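You operate a simulated robot arm through the tools that you are given. There is no shell and no other tool. Be economical: measure what you need, move in short steps, check, and stop when the job is done.

You are at the controls of a simulated robot arm. One attempt, no reset.

## Task
Slide the glass jug along the top of the dining table until it stands next to the cream lace cloth.
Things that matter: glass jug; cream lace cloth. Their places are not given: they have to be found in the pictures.

The check looks at the end state, three seconds after you hand in, the way a careful person would. Anything else that was tipped, shoved, dropped, spilled or broken makes it a failure.

## Robot
A 7-joint arm with a two-finger parallel gripper, fixed in place. Base frame: the origin is at the foot of the arm, x ahead of it, y to its left, z up; the work surface is at about z = 0. Readings come in m, degrees, newtons and seconds.
With the tool pointing down near the work surface it reaches from about 0.22 to 0.58 m from the base axis. Its first joint turns from -66.0 to 66.0 degrees. Payload 2.5 kg.
Tool frame: the origin (TCP) lies between the finger pads and is the grasp point; the fingertips stand 0.023 m ahead of it; z points along the fingers, y is the line along which they close. Largest opening 0.094 m; finger width 0.038, thickness 0.01; the body of the gripper, 0.054 by 0.096 m, starts 0.039 m behind the TCP.
Orientation is told as [roll, pitch, yaw] about the base's x, y, z axes, in that order, counted from this pose: with the fingers straight down and closing along the base's y, the tool's x points along the base's -x, its y along +y and its z along -z.

## Interface
- The arm moves only by the tool servo_tool. Its arguments are lists of equal length, an entry for each row: "turn": the turn, a rotation vector about the tool's x, y, z in degrees, a list of three; "dp": the shift along the tool's x, y, z in m, a list of three; "fingers": the finger opening in m, from 0 to 0.094. In form: {"turn": [[ax, ay, az], ...], "dp": [[dx, dy, dz], ...], "fingers": [fingers, ...]}. A call has 1 to 10 rows; each row shifts and turns the commanded pose from where the row before left it, along the tool's axes as they then stand. A row lasts 0.2 s, in which the tool goes at most 0.05 m and 8.6 degrees; a call with a longer step from one row to the next is refused whole, and so is a gripper value outside its range. A pose out of reach is approached as far as the arm can. The call stops where the force on the tool passes 40 N (or 10 N more than at its start, if that is more) or the arm is blocked; 0.2 s more then pass. Each finger travels about 0.108 m/s and halts on what it meets, pressing with about 41 N; the grip force reading is that of the motor and also rises with nothing between the fingers. The clock runs only during rows and for 0.2 s after the last one: add rows that do not move to give the fingers time. The reply holds the time, the measured pose of the TCP, the force on the tool along the base axes, the opening and the grip force, in the units named above and with some noise.
- Cameras (640 x 400 px; columns grow to the right, rows downward): "scene" is fixed at [0.1037, -0.3991, 0.546]; the picture's right is [0.92, -0.39, 0.00], its down [-0.22, -0.52, -0.83] and it looks along [0.32, 0.76, -0.56] (base axes); focal length 360 px, centre (320, 200). "wrist" rides on the gripper at [-0.039, 0, -0.044] in the tool frame; the picture's right is [0.00, -1.00, 0.00], its down [0.97, 0.00, -0.24] and it looks along [0.24, 0.00, 0.97] (tool axes); focal length 218 px, centre (320, 200).
- snapshot(camera): a new picture of that camera. It takes no simulated time.
- probe_pixels(camera, pixels): there is no depth. For up to 12 entries [column, row, z] of the newest picture of that camera ("zoom" is the newest enlarged one), the place [x, y] in the base frame at which the ray of that pixel passes the height z, good to about 0.002 m. It takes no simulated time.
- close_up(camera, box): a new picture of the part [left, top, right, bottom] of that camera's present view, enlarged. It takes no simulated time.
- sign_off(): hands the job in; it is judged then, once.

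Work in short steps. Measure before you move; look again where a grasp or a placing could have gone wrong, and mend it. You have 60 turns and 26 pictures in all, those below and enlarged ones among them. Open the gripper and draw the arm clear of the work before you hand the job in, unless the task says otherwise; then end with one line.

The tools are called after "Emit:" as a command line: name --argument value ..., lists and objects as JSON in quotes. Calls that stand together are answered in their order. servo_tool: Moves the arm, as the interface text tells. Its arguments: {"type":"object","properties":{"turn":{"type":"array"},"dp":{"type":"array"},"fingers":{"type":"array"}},"required":["turn","dp","fingers"]} The other tools are called the same way: snapshot (camera) takes a picture; probe_pixels (camera, pixels) gives the place at which the rays of pixels pass given heights; close_up (camera, box) takes an enlarged picture of a part of a camera's view; sign_off () hands the job in.

At the start:

```text
t: 0.0
tcp_pos: [0.3106, 0.0574, 0.2405]
orientation: [-0.1, 0.1, 0.0]
wrist_force: [0.4, 0.0, 0.8]
gripper_width: 0.094
finger_force: 0.1
```

scene: 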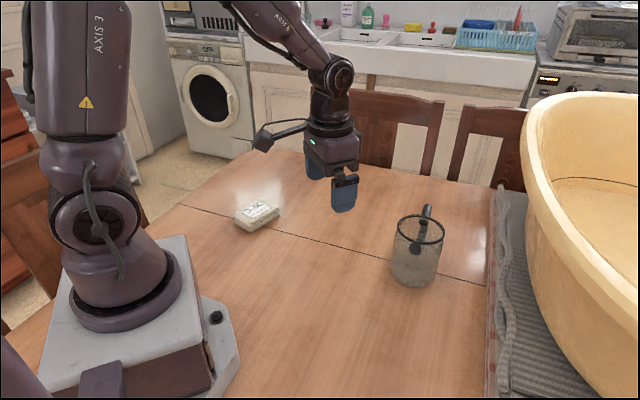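
wrist: 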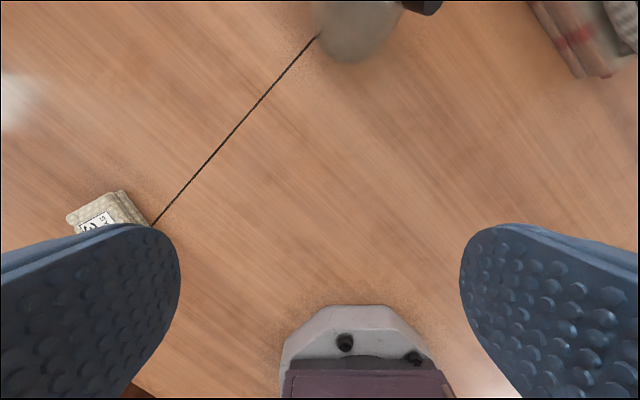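

The jug appears at about (417,250) in the scene view, and a small cream bundle at (257,214). I'll enlarge both to identify them.

Emit:
close_up --camera "scene" --box '[200, 160, 360, 260]'

Emit:
close_up --camera "scene" --box '[340, 180, 500, 300]'

```text
4.00 times, centred on (280, 210) of scene
```

zoom: 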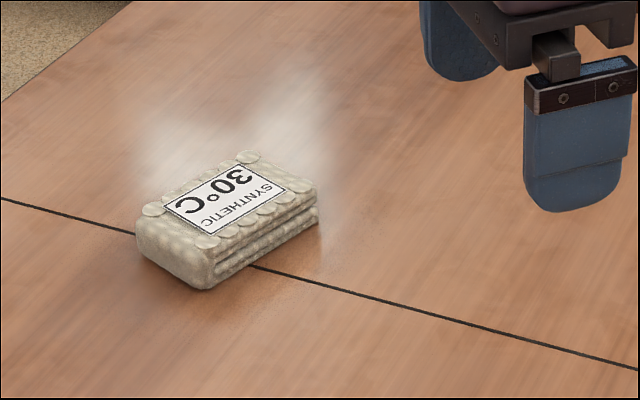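

```text
3.33 times, centred on (420, 240) of scene
```

zoom: 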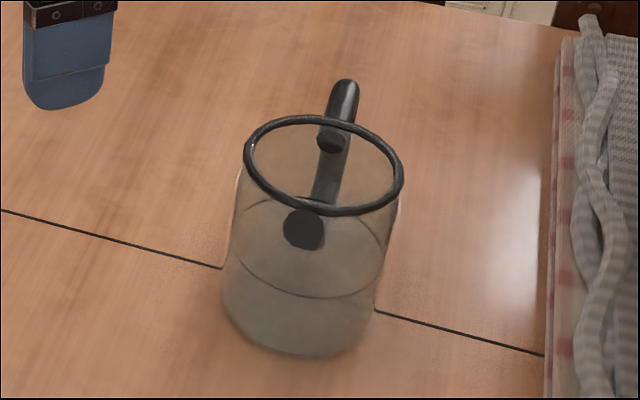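

The bundle is the cream lace cloth (with a care label), and the jug holds some liquid. I'll measure the jug's base and rim and the cloth's corners.

Emit:
probe_pixels --camera "zoom" --pixels '[[295, 358, 0], [222, 300, 0], [374, 312, 0], [245, 160, 0.08], [403, 185, 0.08], [320, 215, 0.08], [320, 116, 0.08], [245, 160, 0.1], [403, 185, 0.1], [320, 215, 0.1], [320, 116, 0.1], [345, 80, 0.08]]'

Emit:
probe_pixels --camera "scene" --pixels '[[252, 232, 0], [279, 216, 0], [234, 222, 0], [251, 222, 0.025], [278, 206, 0.025], [236, 212, 0.025], [262, 199, 0.025], [495, 290, 0], [488, 398, 0], [500, 190, 0]]'

Emit:
probe_pixels --camera "wrist" --pixels '[[320, 40, 0], [360, 62, 0], [400, 30, 0], [68, 215, 0.025], [120, 190, 0.025], [150, 222, 0], [78, 232, 0], [580, 78, 0], [318, 36, 0], [152, 225, 0]]'

```text
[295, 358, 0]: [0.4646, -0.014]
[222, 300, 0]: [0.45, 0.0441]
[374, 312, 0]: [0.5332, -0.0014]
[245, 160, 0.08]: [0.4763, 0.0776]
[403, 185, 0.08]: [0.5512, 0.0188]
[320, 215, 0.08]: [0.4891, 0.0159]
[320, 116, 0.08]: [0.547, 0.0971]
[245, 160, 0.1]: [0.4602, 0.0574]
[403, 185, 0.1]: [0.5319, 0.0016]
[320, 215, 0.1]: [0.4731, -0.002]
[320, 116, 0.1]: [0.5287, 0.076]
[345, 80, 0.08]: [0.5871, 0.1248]
```

```text
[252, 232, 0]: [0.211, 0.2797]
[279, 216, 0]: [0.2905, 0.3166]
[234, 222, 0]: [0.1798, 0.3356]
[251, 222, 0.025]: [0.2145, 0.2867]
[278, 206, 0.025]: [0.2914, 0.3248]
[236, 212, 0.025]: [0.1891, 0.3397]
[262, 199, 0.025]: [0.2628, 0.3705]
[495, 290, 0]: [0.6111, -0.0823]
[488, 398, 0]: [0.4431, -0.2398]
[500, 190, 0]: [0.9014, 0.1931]
```

```text
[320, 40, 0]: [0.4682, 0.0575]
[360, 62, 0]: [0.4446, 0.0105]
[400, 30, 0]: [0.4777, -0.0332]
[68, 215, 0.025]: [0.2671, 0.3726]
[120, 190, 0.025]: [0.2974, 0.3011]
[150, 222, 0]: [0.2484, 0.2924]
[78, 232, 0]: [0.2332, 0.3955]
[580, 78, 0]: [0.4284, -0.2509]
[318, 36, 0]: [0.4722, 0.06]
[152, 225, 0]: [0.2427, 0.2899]
```

The cloth spans roughly (0.19–0.29, 0.29–0.37) and the jug centre is near (0.49, 0.02), about 0.09 wide and 0.11 tall. I'll rise and move over the jug to see its handle from above.

Emit:
servo_tool --turn '[[0, 0, 0], [0, 0, 0], [0, 0, 0], [0, 0, 0]]' --dp '[[-0.02, 0, -0.035], [-0.03, -0.01, -0.03], [-0.03, -0.01, 0], [-0.03, -0.01, 0]]' --fingers '[0.094, 0.094, 0.094, 0.094]'

Emit:
snapshot --camera "wrist"

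```text
t: 1.0
tcp_pos: [0.4207, 0.0258, 0.3048]
orientation: [-0.1, 0.1, 0.0]
wrist_force: [0.3, -0.2, 0.0]
gripper_width: 0.0939
finger_force: 0.1
```

```text
21 pictures are left
```

wrist: 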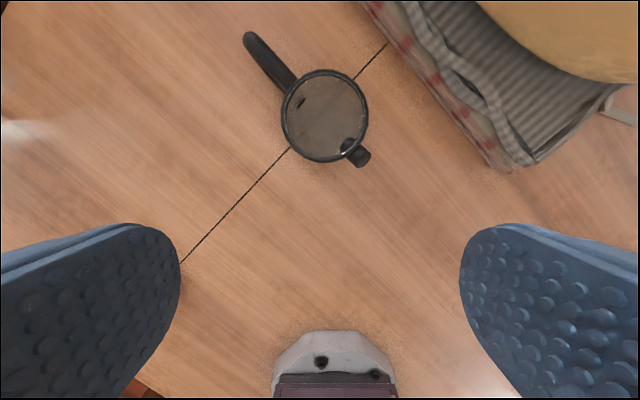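

The handle points to (+x,+y) at (255,45), and a small stub/tap is on the opposite side at (360,157). I'll enlarge it and measure.

Emit:
close_up --camera "wrist" --box '[220, 10, 412, 190]'

Emit:
probe_pixels --camera "wrist" --pixels '[[282, 115, 0.108], [368, 115, 0.108], [325, 70, 0.108], [325, 162, 0.108], [250, 35, 0.1], [290, 85, 0.1], [362, 158, 0.05], [250, 35, 0.08]]'

```text
2.22 times, centred on (316, 100) of wrist
```

zoom: 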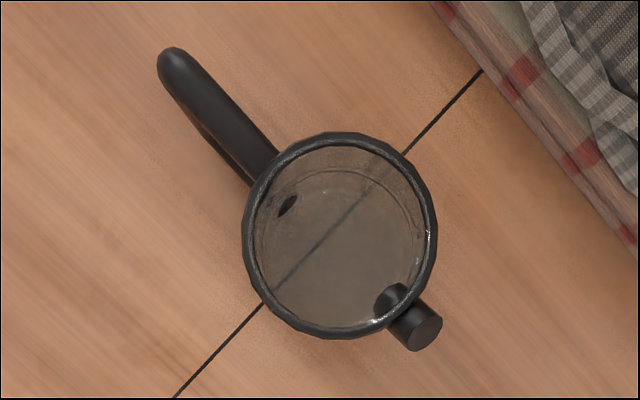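

```text
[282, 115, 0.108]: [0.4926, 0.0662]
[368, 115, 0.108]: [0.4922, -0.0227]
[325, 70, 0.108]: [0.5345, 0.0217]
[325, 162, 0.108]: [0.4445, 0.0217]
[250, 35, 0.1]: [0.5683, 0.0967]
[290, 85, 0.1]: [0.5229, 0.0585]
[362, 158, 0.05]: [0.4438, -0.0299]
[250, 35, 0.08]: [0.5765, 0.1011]
```

Jug centre is (0.4905, 0.0217), rim radius 0.0445, and the handle runs out at about 44° to r≈0.109 with its top at z≈0.1. I want to see the handle's shape in more detail before gripping it.

Emit:
close_up --camera "scene" --box '[380, 190, 460, 240]'

Emit:
probe_pixels --camera "wrist" --pixels '[[246, 44, 0.1], [260, 36, 0.1], [268, 72, 0.1], [284, 62, 0.1], [284, 90, 0.1], [298, 78, 0.1]]'

```text
8.00 times, centred on (420, 215) of scene
```

zoom: 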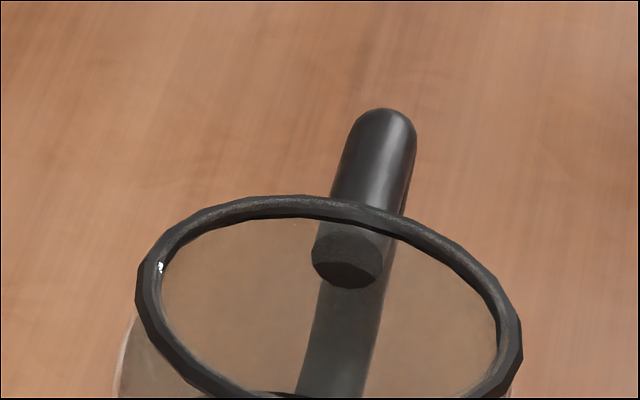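

```text
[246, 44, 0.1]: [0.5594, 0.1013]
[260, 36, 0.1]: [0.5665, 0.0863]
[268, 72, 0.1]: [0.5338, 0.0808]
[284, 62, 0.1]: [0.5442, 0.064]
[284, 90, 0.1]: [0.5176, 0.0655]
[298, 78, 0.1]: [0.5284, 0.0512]
```

The handle is a closed loop about 0.019 wide, so I can straddle it. I'll turn the tool to 44° yaw and move above the grasp point (0.555, 0.084) at z≈0.2.

Emit:
servo_tool --turn '[[0, 0, -7.4], [0, 0, -7.4], [0, 0, -7.3], [0, 0, -7.3], [0, 0, -7.3], [0, 0, -7.3], [0, 0, 0], [0, 0, 0], [0, 0, 0], [0, 0, 0]]' --dp '[[0, 0, 0], [0, 0, 0], [0, 0, 0], [0, 0, 0], [0, 0, 0], [0, 0, 0], [-0.0342, -0.0128, 0.025], [-0.0342, -0.0128, 0.025], [-0.0342, -0.0129, 0.025], [-0.0341, -0.0129, 0.025]]' --fingers '[0.094, 0.094, 0.08, 0.07, 0.06, 0.06, 0.06, 0.06, 0.06, 0.06]'

Emit:
snapshot --camera "wrist"

```text
t: 3.2
tcp_pos: [0.5559, 0.0829, 0.2069]
orientation: [0.0, 0.0, 44.0]
wrist_force: [0.6, 0.4, 0.1]
gripper_width: 0.0602
finger_force: 0.0
```

```text
18 pictures are left
```

wrist: 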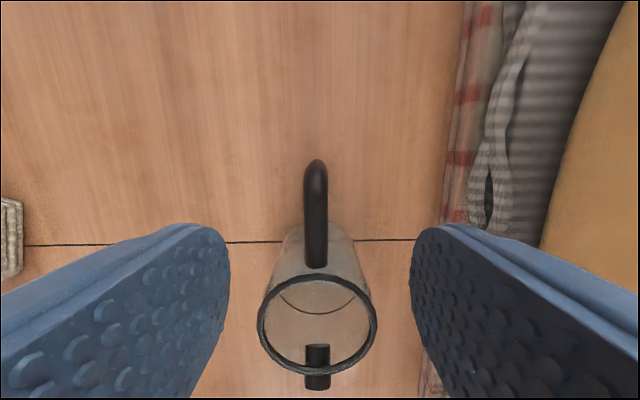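

The handle (column 316) is centred and parallel to the fingers. I'll go straight down to z≈0.073 with the fingers at 0.06.

Emit:
servo_tool --turn '[[0, 0, 0], [0, 0, 0], [0, 0, 0], [0, 0, 0], [0, 0, 0]]' --dp '[[0, 0.002, 0.03], [0, 0, 0.03], [0, 0, 0.03], [0, 0, 0.025], [0, 0, 0.018]]' --fingers '[0.06, 0.06, 0.06, 0.06, 0.06]'

Emit:
close_up --camera "scene" --box '[340, 130, 500, 300]'

```text
t: 4.4
tcp_pos: [0.5541, 0.085, 0.0732]
orientation: [0.1, -0.1, 43.9]
wrist_force: [0.8, 0.0, 0.4]
gripper_width: 0.06
finger_force: 0.0
```

```text
2.35 times, centred on (420, 215) of scene
```

zoom: 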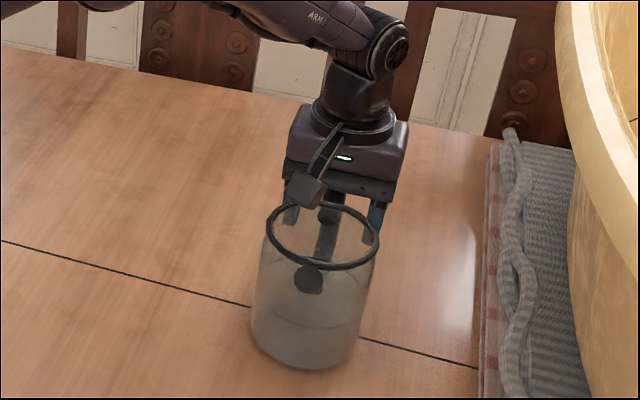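

The fingers straddle the handle with no contact force. I'll close gently in steps.

Emit:
servo_tool --turn '[[0, 0, 0], [0, 0, 0], [0, 0, 0], [0, 0, 0], [0, 0, 0]]' --dp '[[0, 0, 0], [0, 0, 0], [0, 0, 0], [0, 0, 0], [0, 0, 0]]' --fingers '[0.045, 0.032, 0.024, 0.015, 0.01]'

Emit:
snapshot --camera "wrist"

```text
t: 5.6
tcp_pos: [0.5551, 0.0853, 0.0742]
orientation: [0.0, 0.0, 44.1]
wrist_force: [0.8, 0.1, 0.3]
gripper_width: 0.0176
finger_force: 40.7
```

```text
16 pictures are left
```

wrist: 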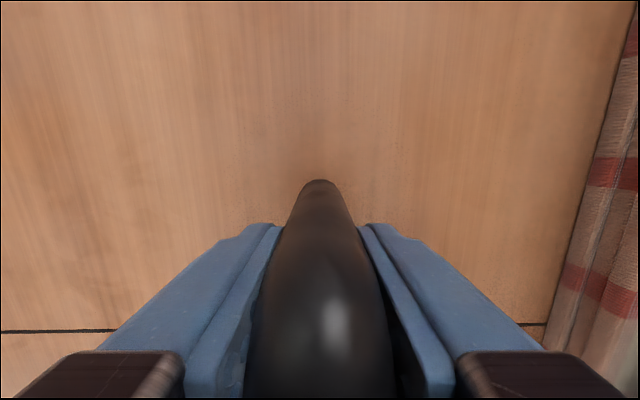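

Gripped firmly at 0.0176 with the jug still standing. The needed shift is almost purely along tool +y (≈0.309 m); I'll start slowly.

Emit:
servo_tool --turn '[[0, 0, 0], [0, 0, 0], [0, 0, 0], [0, 0, 0], [0, 0, 0], [0, 0, 0], [0, 0, 0], [0, 0, 0]]' --dp '[[0, 0.003, 0], [0, 0.006, 0], [0, 0.009, 0], [0, 0.01, 0], [0, 0.01, 0], [0, 0.01, 0], [0, 0.008, 0], [0, 0.004, 0]]' --fingers '[0.01, 0.01, 0.01, 0.01, 0.01, 0.01, 0.01, 0.01]'

Emit:
snapshot --camera "scene"

```text
t: 7.4
tcp_pos: [0.5119, 0.1303, 0.0752]
orientation: [-0.1, -0.1, 44.0]
wrist_force: [3.3, -2.4, 8.7]
gripper_width: 0.0176
finger_force: 40.9
```

```text
15 pictures are left
```

scene: 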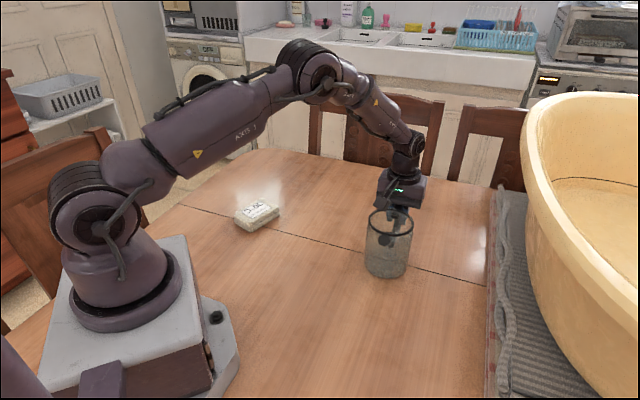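

The jug slides upright and follows the gripper; force is low. Continue along +y, about 0.15 m more.

Emit:
servo_tool --turn '[[0, 0, 0], [0, 0, 0], [0, 0, 0], [0, 0, 0], [0, 0, 0], [0, 0, 0], [0, 0, 0], [0, 0, 0], [0, 0, 0], [0, 0, 0]]' --dp '[[0, 0.005, 0], [0, 0.01, 0], [0, 0.015, 0], [0, 0.018, 0], [0, 0.018, 0], [0, 0.018, 0], [0, 0.018, 0], [0, 0.015, 0], [0, 0.01, 0], [0, 0.005, 0]]' --fingers '[0.01, 0.01, 0.01, 0.01, 0.01, 0.01, 0.01, 0.01, 0.01, 0.01]'

Emit:
snapshot --camera "scene"

```text
t: 9.6
tcp_pos: [0.4203, 0.2234, 0.0742]
orientation: [0.0, 0.0, 44.0]
wrist_force: [2.1, -3.0, 8.7]
gripper_width: 0.0179
finger_force: 40.8
```

```text
14 pictures are left
```

scene: 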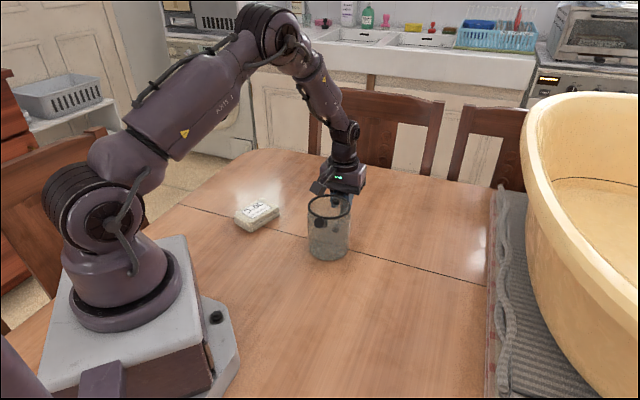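

The jug is now around (0.356, 0.160), still upright. I'll move 0.08 m further, then measure the gap.

Emit:
servo_tool --turn '[[0, 0, 0], [0, 0, 0], [0, 0, 0], [0, 0, 0], [0, 0, 0], [0, 0, 0], [0, 0, 0], [0, 0, 0]]' --dp '[[0, 0.005, 0], [0, 0.01, 0], [0, 0.013, 0], [0, 0.014, 0], [0, 0.014, 0], [0, 0.012, 0], [0, 0.008, 0], [0, 0.004, 0]]' --fingers '[0.01, 0.01, 0.01, 0.01, 0.01, 0.01, 0.01, 0.01]'

Emit:
close_up --camera "scene" --box '[210, 150, 370, 260]'

Emit:
snapshot --camera "wrist"

```text
t: 11.4
tcp_pos: [0.3639, 0.2816, 0.0742]
orientation: [0.0, 0.1, 44.1]
wrist_force: [2.7, -0.9, 2.1]
gripper_width: 0.0176
finger_force: 41.0
```

```text
3.64 times, centred on (290, 205) of scene
```

zoom: 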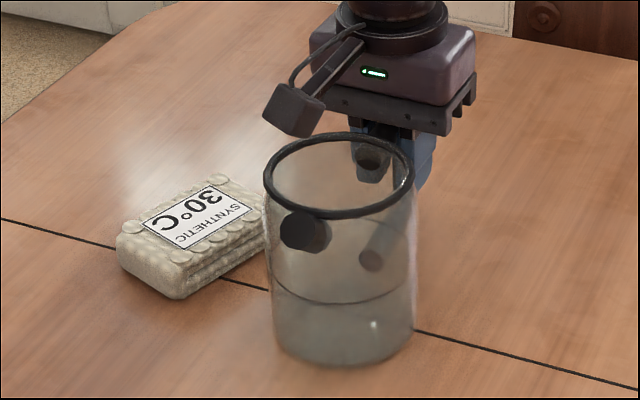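

```text
12 pictures are left
```

wrist: 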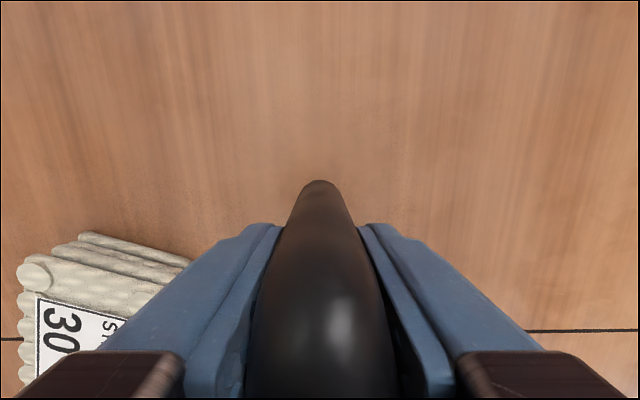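

The jug stands at about (0.299, 0.218). I'll measure the cloth's nearest edges and the jug's base for the actual gap.

Emit:
probe_pixels --camera "zoom" --pixels '[[180, 299, 0], [120, 258, 0], [263, 249, 0], [190, 265, 0.025], [274, 345, 0], [413, 345, 0], [340, 368, 0]]'

Emit:
probe_pixels --camera "wrist" --pixels '[[190, 262, 0], [190, 262, 0.01], [190, 262, 0.02], [80, 234, 0], [80, 234, 0.01], [20, 270, 0.03], [160, 290, 0.03]]'

```text
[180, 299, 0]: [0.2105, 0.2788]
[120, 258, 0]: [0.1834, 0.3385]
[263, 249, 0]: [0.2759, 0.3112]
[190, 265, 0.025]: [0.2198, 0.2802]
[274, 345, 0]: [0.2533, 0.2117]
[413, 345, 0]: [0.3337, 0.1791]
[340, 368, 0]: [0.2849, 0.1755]
```

```text
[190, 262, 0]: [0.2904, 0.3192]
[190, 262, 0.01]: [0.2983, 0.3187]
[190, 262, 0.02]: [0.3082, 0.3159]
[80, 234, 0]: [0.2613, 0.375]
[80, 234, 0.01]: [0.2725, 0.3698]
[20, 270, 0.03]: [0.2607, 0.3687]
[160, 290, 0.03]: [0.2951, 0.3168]
```

Gap is currently ≈0.048 m between jug and the cloth's long edge. I'll move 0.035 m more to leave about 0.014 m, centred along that edge.

Emit:
servo_tool --turn '[[0, 0, 0], [0, 0, 0], [0, 0, 0], [0, 0, 0], [0, 0, 0], [0, 0, 0]]' --dp '[[0, 0.004, 0], [0, 0.008, 0], [0, 0.009, 0], [0, 0.008, 0], [0, 0.004, 0], [0, 0.002, 0]]' --fingers '[0.01, 0.01, 0.01, 0.01, 0.01, 0.01]'

Emit:
close_up --camera "scene" --box '[210, 150, 370, 260]'

```text
t: 12.8
tcp_pos: [0.3408, 0.3073, 0.0741]
orientation: [-0.1, 0.0, 43.9]
wrist_force: [-0.4, -0.7, -1.0]
gripper_width: 0.0175
finger_force: 40.6
```

```text
3.64 times, centred on (290, 205) of scene
```

zoom: 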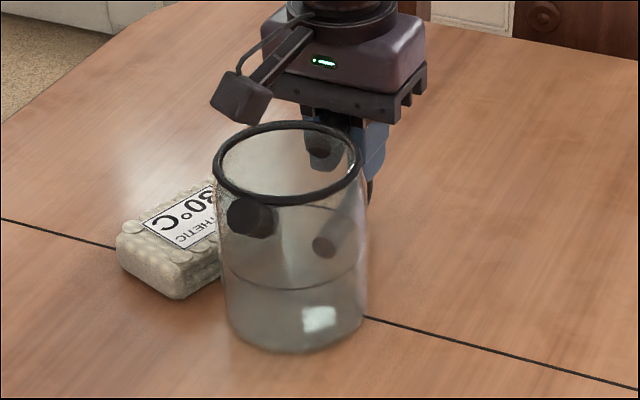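

The jug is beside the cloth with a visible floor gap, and the cloth is unmoved. The z force is about -1 N, so I lower 0.5 mm to make sure it is seated, then open the fingers slowly to 0.045.

Emit:
servo_tool --turn '[[0, 0, 0], [0, 0, 0], [0, 0, 0], [0, 0, 0], [0, 0, 0], [0, 0, 0]]' --dp '[[0, 0, 0.0005], [0, 0, 0], [0, 0, 0], [0, 0, 0], [0, 0, 0], [0, 0, 0]]' --fingers '[0.01, 0.016, 0.02, 0.03, 0.04, 0.045]'

Emit:
snapshot --camera "wrist"

```text
t: 14.2
tcp_pos: [0.3406, 0.3063, 0.0733]
orientation: [0.0, 0.0, 44.0]
wrist_force: [-0.3, -0.3, 0.3]
gripper_width: 0.045
finger_force: 0.1
```

```text
10 pictures are left
```

wrist: 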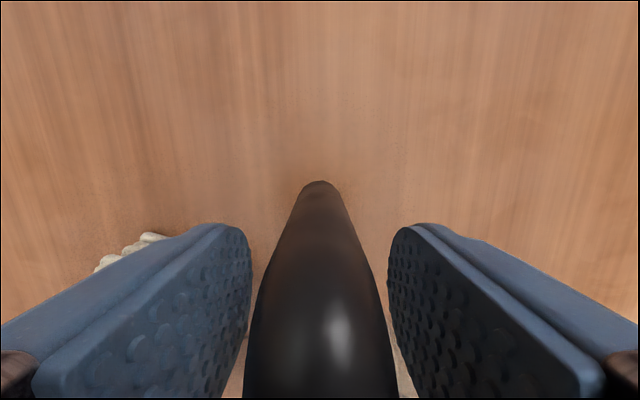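

The handle is free and centred between the fingers. I'll raise straight up, then back outward along tool -x.

Emit:
servo_tool --turn '[[0, 0, 0], [0, 0, 0], [0, 0, 0], [0, 0, 0], [0, 0, 0], [0, 0, 0], [0, 0, 0], [0, 0, 0]]' --dp '[[0, 0, -0.01], [0, 0, -0.02], [0, 0, -0.035], [0, 0, -0.04], [0, 0, -0.04], [0, 0, -0.04], [-0.03, -0.01, 0], [-0.03, -0.01, 0]]' --fingers '[0.045, 0.045, 0.045, 0.045, 0.045, 0.045, 0.045, 0.045]'

Emit:
snapshot --camera "scene"

Emit:
snapshot --camera "wrist"

```text
t: 16.0
tcp_pos: [0.3966, 0.3331, 0.2597]
orientation: [0.1, -0.1, 43.9]
wrist_force: [0.1, -0.1, 0.8]
gripper_width: 0.0448
finger_force: 0.1
```

```text
9 pictures are left
```

scene: 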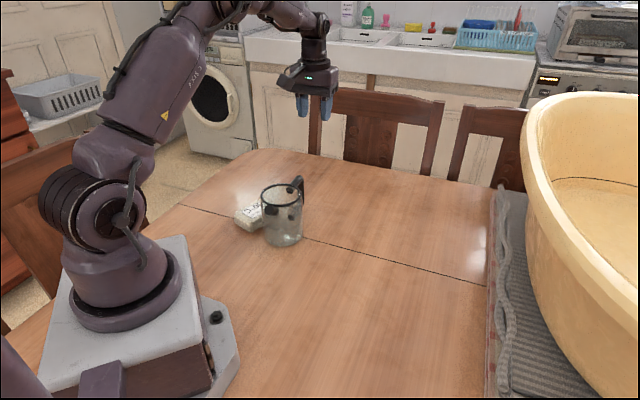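

```text
8 pictures are left
```

wrist: 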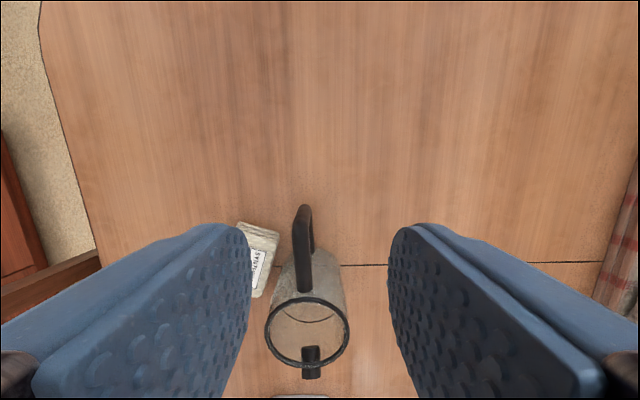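

The jug stands upright right beside the unmoved cloth (scene (282,222) versus (250,217)), with the gripper open and clear. Handing in.

Emit:
sign_off

```text
The job is handed in.
```

I slid the glass jug along the table by its handle, and it now stands upright about 1.5 cm from the cream lace cloth. The cloth didn't move, I saw nothing else disturbed, and the gripper is open and clear.
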